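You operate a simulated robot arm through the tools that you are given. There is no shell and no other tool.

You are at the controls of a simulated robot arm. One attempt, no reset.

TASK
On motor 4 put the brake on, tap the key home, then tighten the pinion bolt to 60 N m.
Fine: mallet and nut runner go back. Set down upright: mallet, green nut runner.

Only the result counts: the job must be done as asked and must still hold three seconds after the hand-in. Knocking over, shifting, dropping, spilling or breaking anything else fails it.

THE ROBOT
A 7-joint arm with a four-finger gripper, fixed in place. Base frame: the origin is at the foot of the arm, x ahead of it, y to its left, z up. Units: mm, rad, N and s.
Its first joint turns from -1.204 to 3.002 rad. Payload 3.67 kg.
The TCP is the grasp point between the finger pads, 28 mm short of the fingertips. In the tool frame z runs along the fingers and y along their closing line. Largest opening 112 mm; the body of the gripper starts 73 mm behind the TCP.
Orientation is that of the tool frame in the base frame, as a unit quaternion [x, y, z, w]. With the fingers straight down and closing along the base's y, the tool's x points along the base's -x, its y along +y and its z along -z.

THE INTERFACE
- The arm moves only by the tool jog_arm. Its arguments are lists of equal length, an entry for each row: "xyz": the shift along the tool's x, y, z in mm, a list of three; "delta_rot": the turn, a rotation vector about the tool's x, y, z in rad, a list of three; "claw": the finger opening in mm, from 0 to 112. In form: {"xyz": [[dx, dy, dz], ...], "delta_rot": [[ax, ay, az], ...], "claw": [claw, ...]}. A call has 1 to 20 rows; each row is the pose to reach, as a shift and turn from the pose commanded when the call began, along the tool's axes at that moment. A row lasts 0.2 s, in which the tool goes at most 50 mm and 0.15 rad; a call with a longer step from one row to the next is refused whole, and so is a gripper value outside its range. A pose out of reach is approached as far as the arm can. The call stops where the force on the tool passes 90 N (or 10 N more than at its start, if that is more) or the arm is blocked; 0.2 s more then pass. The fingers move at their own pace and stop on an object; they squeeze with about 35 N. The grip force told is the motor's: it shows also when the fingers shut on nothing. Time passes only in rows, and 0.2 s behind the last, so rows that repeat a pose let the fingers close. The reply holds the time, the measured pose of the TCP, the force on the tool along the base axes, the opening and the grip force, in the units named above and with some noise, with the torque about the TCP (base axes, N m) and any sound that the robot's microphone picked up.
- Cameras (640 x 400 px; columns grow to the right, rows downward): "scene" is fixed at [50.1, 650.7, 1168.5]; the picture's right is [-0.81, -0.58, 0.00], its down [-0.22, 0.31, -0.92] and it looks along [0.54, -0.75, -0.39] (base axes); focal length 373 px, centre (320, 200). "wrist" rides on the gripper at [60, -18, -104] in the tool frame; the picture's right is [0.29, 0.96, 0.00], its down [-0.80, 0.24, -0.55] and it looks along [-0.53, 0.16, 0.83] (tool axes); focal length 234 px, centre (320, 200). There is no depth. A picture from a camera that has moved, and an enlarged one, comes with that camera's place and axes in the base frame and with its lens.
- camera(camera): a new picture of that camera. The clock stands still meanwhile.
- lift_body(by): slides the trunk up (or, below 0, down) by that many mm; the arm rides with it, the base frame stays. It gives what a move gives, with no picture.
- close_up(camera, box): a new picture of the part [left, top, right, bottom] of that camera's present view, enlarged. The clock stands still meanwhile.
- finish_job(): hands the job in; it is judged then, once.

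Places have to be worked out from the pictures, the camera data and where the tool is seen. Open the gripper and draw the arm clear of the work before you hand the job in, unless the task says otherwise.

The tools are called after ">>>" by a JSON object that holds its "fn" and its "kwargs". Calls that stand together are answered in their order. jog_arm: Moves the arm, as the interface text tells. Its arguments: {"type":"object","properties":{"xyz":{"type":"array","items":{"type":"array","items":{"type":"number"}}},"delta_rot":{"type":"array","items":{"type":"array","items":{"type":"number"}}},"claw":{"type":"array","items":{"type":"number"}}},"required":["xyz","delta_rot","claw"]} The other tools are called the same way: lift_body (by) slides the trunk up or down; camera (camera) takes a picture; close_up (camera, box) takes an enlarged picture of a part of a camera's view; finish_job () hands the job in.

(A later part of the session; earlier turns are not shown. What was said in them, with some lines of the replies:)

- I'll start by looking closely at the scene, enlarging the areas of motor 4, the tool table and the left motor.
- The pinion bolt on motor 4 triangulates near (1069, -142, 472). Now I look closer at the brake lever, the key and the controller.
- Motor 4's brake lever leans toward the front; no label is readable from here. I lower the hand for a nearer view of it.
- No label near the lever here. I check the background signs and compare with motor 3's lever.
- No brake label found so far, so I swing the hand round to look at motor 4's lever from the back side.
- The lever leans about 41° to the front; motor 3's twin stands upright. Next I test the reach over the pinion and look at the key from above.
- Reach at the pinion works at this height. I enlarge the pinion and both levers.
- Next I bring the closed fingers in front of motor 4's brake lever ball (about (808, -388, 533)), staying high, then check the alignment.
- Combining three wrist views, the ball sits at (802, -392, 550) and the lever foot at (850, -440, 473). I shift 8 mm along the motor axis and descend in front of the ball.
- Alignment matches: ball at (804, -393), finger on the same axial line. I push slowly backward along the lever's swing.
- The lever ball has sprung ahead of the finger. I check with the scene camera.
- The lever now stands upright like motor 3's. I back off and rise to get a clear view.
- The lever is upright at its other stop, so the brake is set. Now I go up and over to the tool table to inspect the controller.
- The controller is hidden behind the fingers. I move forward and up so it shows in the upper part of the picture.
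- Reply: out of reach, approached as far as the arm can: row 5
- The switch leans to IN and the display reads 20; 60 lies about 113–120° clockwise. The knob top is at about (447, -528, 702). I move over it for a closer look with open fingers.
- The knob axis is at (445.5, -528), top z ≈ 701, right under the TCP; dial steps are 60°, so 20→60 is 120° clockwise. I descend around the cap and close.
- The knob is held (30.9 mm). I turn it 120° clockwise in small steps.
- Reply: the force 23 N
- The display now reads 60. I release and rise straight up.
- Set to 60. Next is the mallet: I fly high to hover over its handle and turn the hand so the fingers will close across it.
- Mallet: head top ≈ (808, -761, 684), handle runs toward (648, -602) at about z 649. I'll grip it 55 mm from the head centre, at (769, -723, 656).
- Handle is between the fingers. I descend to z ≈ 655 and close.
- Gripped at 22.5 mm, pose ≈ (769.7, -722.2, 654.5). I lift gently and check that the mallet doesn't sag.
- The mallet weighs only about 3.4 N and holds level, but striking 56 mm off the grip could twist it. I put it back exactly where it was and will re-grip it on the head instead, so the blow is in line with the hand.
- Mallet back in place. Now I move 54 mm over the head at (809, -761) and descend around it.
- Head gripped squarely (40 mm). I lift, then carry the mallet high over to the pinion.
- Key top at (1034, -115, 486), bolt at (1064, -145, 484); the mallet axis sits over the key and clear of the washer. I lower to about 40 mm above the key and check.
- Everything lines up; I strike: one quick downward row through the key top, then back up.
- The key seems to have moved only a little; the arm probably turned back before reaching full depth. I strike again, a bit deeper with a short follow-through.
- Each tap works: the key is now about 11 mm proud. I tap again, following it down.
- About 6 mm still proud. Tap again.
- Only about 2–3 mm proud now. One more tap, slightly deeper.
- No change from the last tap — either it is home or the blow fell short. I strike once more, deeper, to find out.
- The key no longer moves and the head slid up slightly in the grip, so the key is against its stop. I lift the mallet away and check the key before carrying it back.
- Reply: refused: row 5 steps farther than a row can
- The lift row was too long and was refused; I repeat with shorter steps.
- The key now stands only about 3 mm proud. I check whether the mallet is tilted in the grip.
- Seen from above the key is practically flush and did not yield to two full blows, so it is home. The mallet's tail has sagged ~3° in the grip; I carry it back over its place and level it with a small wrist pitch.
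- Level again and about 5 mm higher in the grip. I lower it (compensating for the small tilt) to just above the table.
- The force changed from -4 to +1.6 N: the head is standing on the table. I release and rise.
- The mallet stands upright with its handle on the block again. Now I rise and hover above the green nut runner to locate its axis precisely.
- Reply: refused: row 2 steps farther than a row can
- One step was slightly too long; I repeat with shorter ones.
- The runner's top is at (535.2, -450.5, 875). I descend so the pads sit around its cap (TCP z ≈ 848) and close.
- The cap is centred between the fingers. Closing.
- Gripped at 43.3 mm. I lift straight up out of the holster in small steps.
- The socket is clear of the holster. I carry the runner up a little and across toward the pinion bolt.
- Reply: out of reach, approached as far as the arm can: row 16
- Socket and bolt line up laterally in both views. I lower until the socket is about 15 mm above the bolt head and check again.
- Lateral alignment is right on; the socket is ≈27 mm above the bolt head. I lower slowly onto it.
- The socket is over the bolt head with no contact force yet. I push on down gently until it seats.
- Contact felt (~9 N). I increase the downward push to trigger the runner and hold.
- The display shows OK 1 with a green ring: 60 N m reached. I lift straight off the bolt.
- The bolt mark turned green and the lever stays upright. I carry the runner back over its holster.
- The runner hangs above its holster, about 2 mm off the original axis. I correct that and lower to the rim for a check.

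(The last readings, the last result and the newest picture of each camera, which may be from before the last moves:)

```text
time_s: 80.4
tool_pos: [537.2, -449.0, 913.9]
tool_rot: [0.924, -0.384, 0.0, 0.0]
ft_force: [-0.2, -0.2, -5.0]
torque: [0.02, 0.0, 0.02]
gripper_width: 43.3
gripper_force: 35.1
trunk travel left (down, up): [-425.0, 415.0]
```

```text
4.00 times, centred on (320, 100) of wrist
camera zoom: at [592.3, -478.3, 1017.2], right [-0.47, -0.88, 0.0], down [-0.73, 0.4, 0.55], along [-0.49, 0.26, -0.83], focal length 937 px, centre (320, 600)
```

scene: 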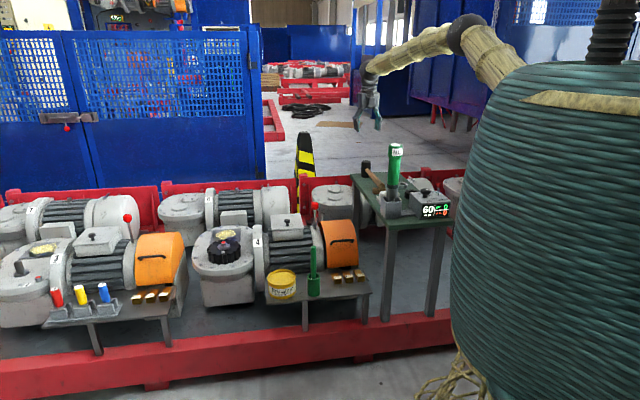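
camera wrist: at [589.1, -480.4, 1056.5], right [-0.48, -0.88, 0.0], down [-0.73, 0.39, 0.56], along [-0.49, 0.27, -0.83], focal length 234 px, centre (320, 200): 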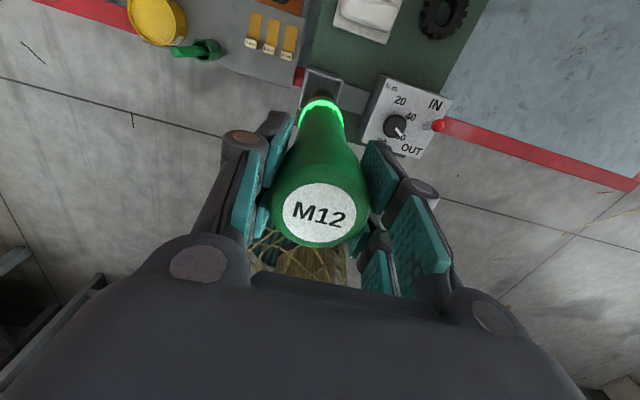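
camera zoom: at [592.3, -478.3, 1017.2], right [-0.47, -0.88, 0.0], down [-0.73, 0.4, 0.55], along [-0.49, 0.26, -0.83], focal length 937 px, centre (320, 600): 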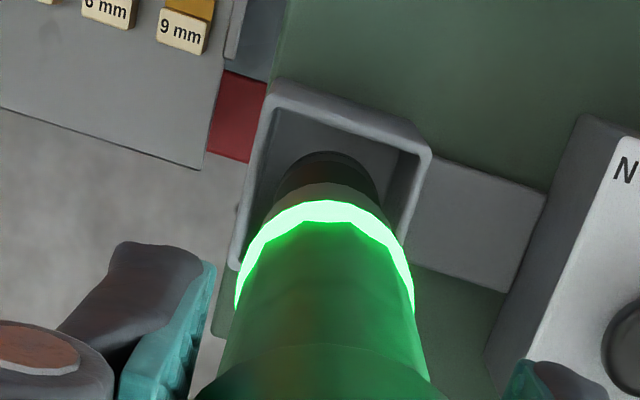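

>>> {"fn": "jog_arm", "kwargs": {"xyz": [[0, 0, 0]], "delta_rot": [[0, 0, 0]], "claw": [35]}}

>>> {"fn": "camera", "kwargs": {"camera": "wrist"}}

```text
time_s: 80.8
tool_pos: [537.3, -448.8, 911.8]
tool_rot: [0.924, -0.383, 0.0, 0.0]
ft_force: [0.1, -0.5, -4.4]
torque: [0.01, -0.01, 0.03]
gripper_width: 43.5
gripper_force: 35.2
trunk travel left (down, up): [-425.0, 415.0]
```

```text
taken
camera wrist: at [592.3, -478.6, 1017.0], right [-0.47, -0.88, 0.0], down [-0.73, 0.39, 0.55], along [-0.49, 0.26, -0.83], focal length 234 px, centre (320, 200)
```

wrist: 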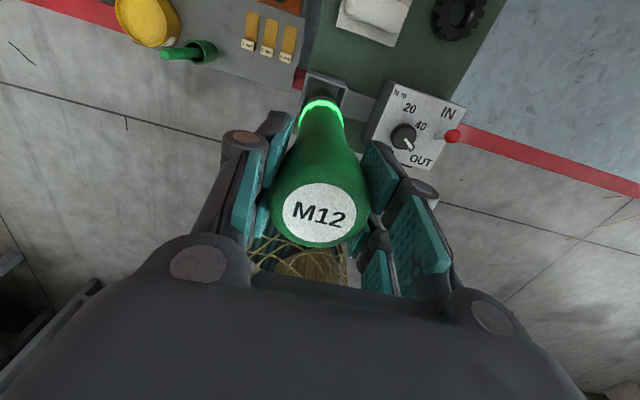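

The hand is really ~2.6 mm off the pick-up axis, so I shift back and lower slowly into the holster.

>>> {"fn": "jog_arm", "kwargs": {"xyz": [[-1.6, 2, 0], [-1.6, 2, 12], [-1.6, 2, 24], [-1.6, 2, 36], [-1.6, 2, 46], [-1.6, 2, 54], [-1.6, 2, 60]], "delta_rot": [[0, 0, 0], [0, 0, 0], [0, 0, 0], [0, 0, 0], [0, 0, 0], [0, 0, 0], [0, 0, 0]], "claw": [35, 35, 35, 35, 35, 35, 35]}}

>>> {"fn": "close_up", "kwargs": {"camera": "scene", "box": [360, 130, 440, 220]}}

```text
time_s: 82.4
tool_pos: [535.6, -448.1, 853.2]
tool_rot: [0.924, -0.383, 0.0, 0.0]
ft_force: [0.6, -0.1, -5.7]
torque: [0.01, 0.06, -0.01]
gripper_width: 43.3
gripper_force: 35.2
trunk travel left (down, up): [-425.0, 415.0]
```

```text
4.44 times, centred on (400, 175) of scene
camera zoom: at [50.1, 650.7, 1168.5], right [-0.81, -0.58, 0.0], down [-0.22, 0.31, -0.92], along [0.54, -0.75, -0.39], focal length 1658 px, centre (-36, 311)
```

zoom: 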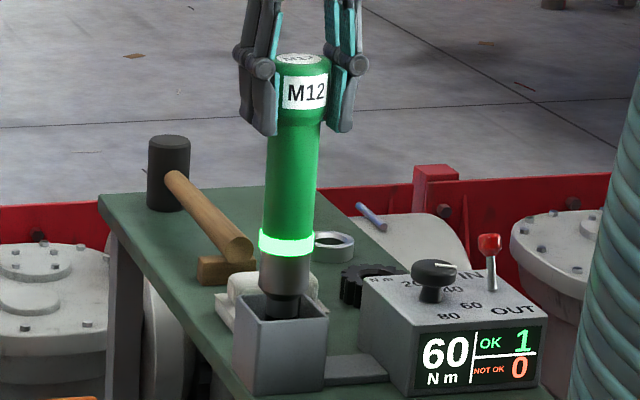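

Inside the holster freely. I lower the last millimetres until the weight is taken.

>>> {"fn": "jog_arm", "kwargs": {"xyz": [[0, 0, 1.5], [0, 0, 3], [0, 0, 4], [0, 0, 5], [0, 0, 6], [0, 0, 6]], "delta_rot": [[0, 0, 0], [0, 0, 0], [0, 0, 0], [0, 0, 0], [0, 0, 0], [0, 0, 0]], "claw": [35, 35, 35, 35, 35, 35]}}

```text
time_s: 83.8
tool_pos: [534.7, -448.8, 847.6]
tool_rot: [0.923, -0.384, 0.001, 0.001]
ft_force: [1.2, -1.4, 12.6]
torque: [-0.29, -0.51, -0.06]
gripper_width: 43.3
gripper_force: 34.7
trunk travel left (down, up): [-425.0, 415.0]
```

Seated (the force turned to +12.6 N). I ease off slightly, open the fingers, and rise clear.

>>> {"fn": "jog_arm", "kwargs": {"xyz": [[0, 0, -1], [0, 0, -1], [0, 0, -1], [0, 0, -1], [0, 0, -20], [0, 0, -55], [0, 0, -95]], "delta_rot": [[0, 0, 0], [0, 0, 0], [0, 0, 0], [0, 0, 0], [0, 0, 0], [0, 0, 0], [0, 0, 0]], "claw": [35, 60, 90, 90, 90, 90, 90]}}

>>> {"fn": "close_up", "kwargs": {"camera": "scene", "box": [340, 130, 470, 230]}}

>>> {"fn": "camera", "kwargs": {"camera": "wrist"}}

```text
time_s: 85.4
tool_pos: [535.2, -449.9, 944.0]
tool_rot: [0.924, -0.383, 0.0, -0.001]
ft_force: [-0.5, -1.3, -0.6]
torque: [0.05, 0.01, -0.01]
gripper_width: 90.0
gripper_force: 0.1
trunk travel left (down, up): [-425.0, 415.0]
```

```text
4.00 times, centred on (405, 180) of scene
camera zoom: at [50.1, 650.7, 1168.5], right [-0.81, -0.58, 0.0], down [-0.22, 0.31, -0.92], along [0.54, -0.75, -0.39], focal length 1492 px, centre (-20, 280)
```

zoom: 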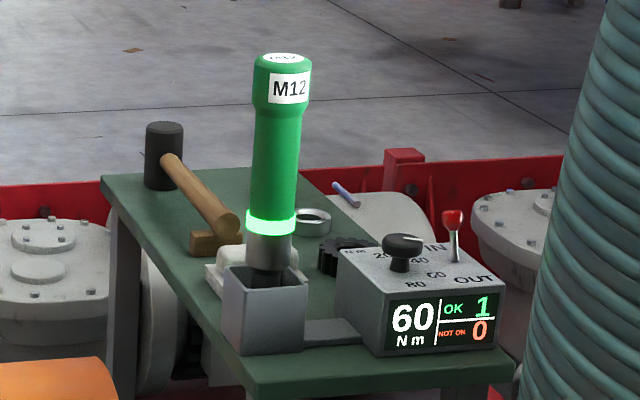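

```text
taken
camera wrist: at [589.6, -479.0, 1046.8], right [-0.47, -0.88, 0.0], down [-0.73, 0.39, 0.55], along [-0.49, 0.26, -0.83], focal length 234 px, centre (320, 200)
```

wrist: 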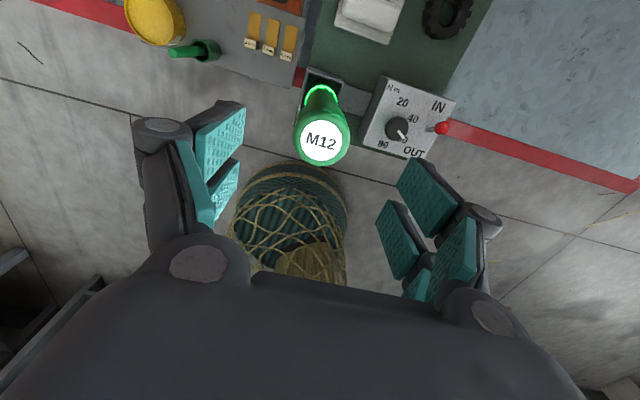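

Both tools are upright in their places and the display reads 60 / OK 1. I draw the arm clear and do a final check of the whole scene.

>>> {"fn": "jog_arm", "kwargs": {"xyz": [[10, -10, -25], [35, -35, -40], [65, -65, -55], [95, -95, -70], [125, -125, -80], [150, -150, -80], [150, -150, -80]], "delta_rot": [[0, 0, 0], [0, 0, 0], [0, 0, 0], [0, 0, 0], [0, 0, 0], [0, 0, 0], [0, 0, 0]], "claw": [90, 90, 100, 112, 112, 112, 112]}}

>>> {"fn": "camera", "kwargs": {"camera": "scene"}}

>>> {"fn": "close_up", "kwargs": {"camera": "scene", "box": [180, 190, 380, 315]}}

>>> {"fn": "close_up", "kwargs": {"camera": "scene", "box": [205, 228, 245, 258]}}

```text
time_s: 87.0
tool_pos: [744.0, -450.0, 1022.5]
tool_rot: [0.923, -0.384, 0.0, 0.0]
ft_force: [-0.2, 1.3, 0.3]
torque: [0.03, -0.04, -0.06]
gripper_width: 112.1
gripper_force: 0.1
trunk travel left (down, up): [-425.0, 415.0]
```

```text
taken
```

scene: 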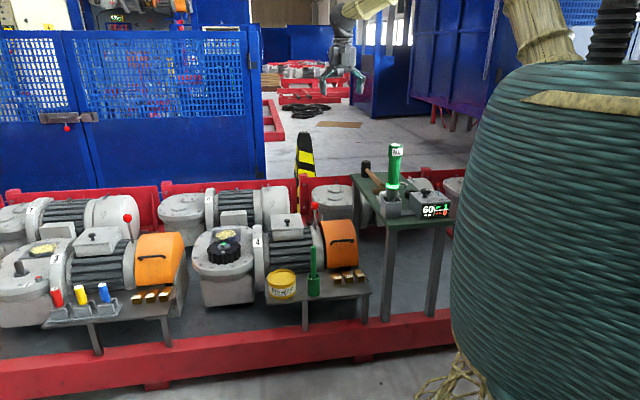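

```text
3.20 times, centred on (280, 252) of scene
camera zoom: at [50.1, 650.7, 1168.5], right [-0.81, -0.58, 0.0], down [-0.22, 0.31, -0.92], along [0.54, -0.75, -0.39], focal length 1194 px, centre (448, 32)
```

zoom: 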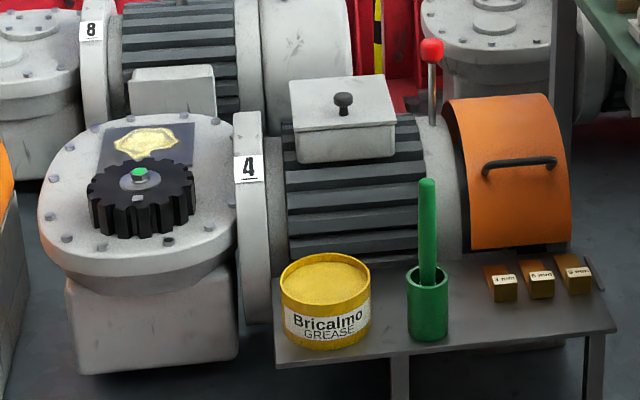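

```text
13.33 times, centred on (225, 243) of scene
camera zoom: at [50.1, 650.7, 1168.5], right [-0.81, -0.58, 0.0], down [-0.22, 0.31, -0.92], along [0.54, -0.75, -0.39], focal length 4974 px, centre (1587, -373)
```

zoom: 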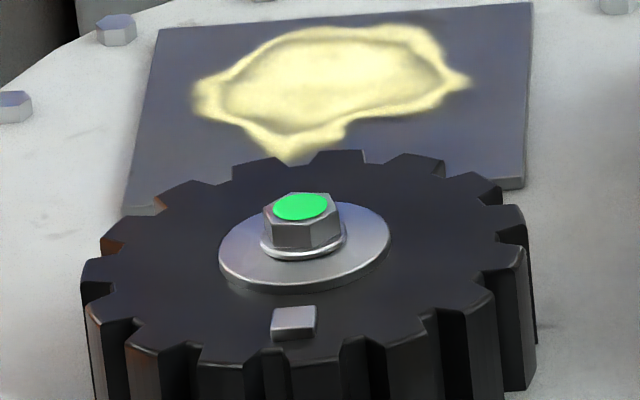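

The brake lever is upright, the key is home, the bolt is seated with a green mark, and the display shows OK 1 / NOT OK 0. Both tools are standing in their places, nothing else has moved, and the hand is open and clear, so I hand the job in.

>>> {"fn": "finish_job", "kwargs": {}}

```text
The job is handed in.
```

I did all the steps on motor 4 and handed the job in. I haven't seen the verdict.

- **Brake:** I pushed the lever from its forward lean until it snapped upright, matching motor 3's lever. There is no on/off label on the motor, so taking upright as "on" is my reading. The pinion didn't turn during tightening.
- **Key:** Four mallet taps drove it in, and two more full blows didn't move it. It still stands about 3 mm proud of the pinion face, so I judged it to be against its stop.
- **Bolt:** I set the controller to 60 N m with the switch already on IN. The nut runner finished with OK 1, NOT OK 0, and the bolt's mark turned from red to green.
- **Tools:** The green nut runner is upright in its holster. The mallet stands on its head with the handle on its block, about 5 mm from where it started.

In the last pictures nothing else had been moved or knocked over, and the arm was clear with the gripper open.
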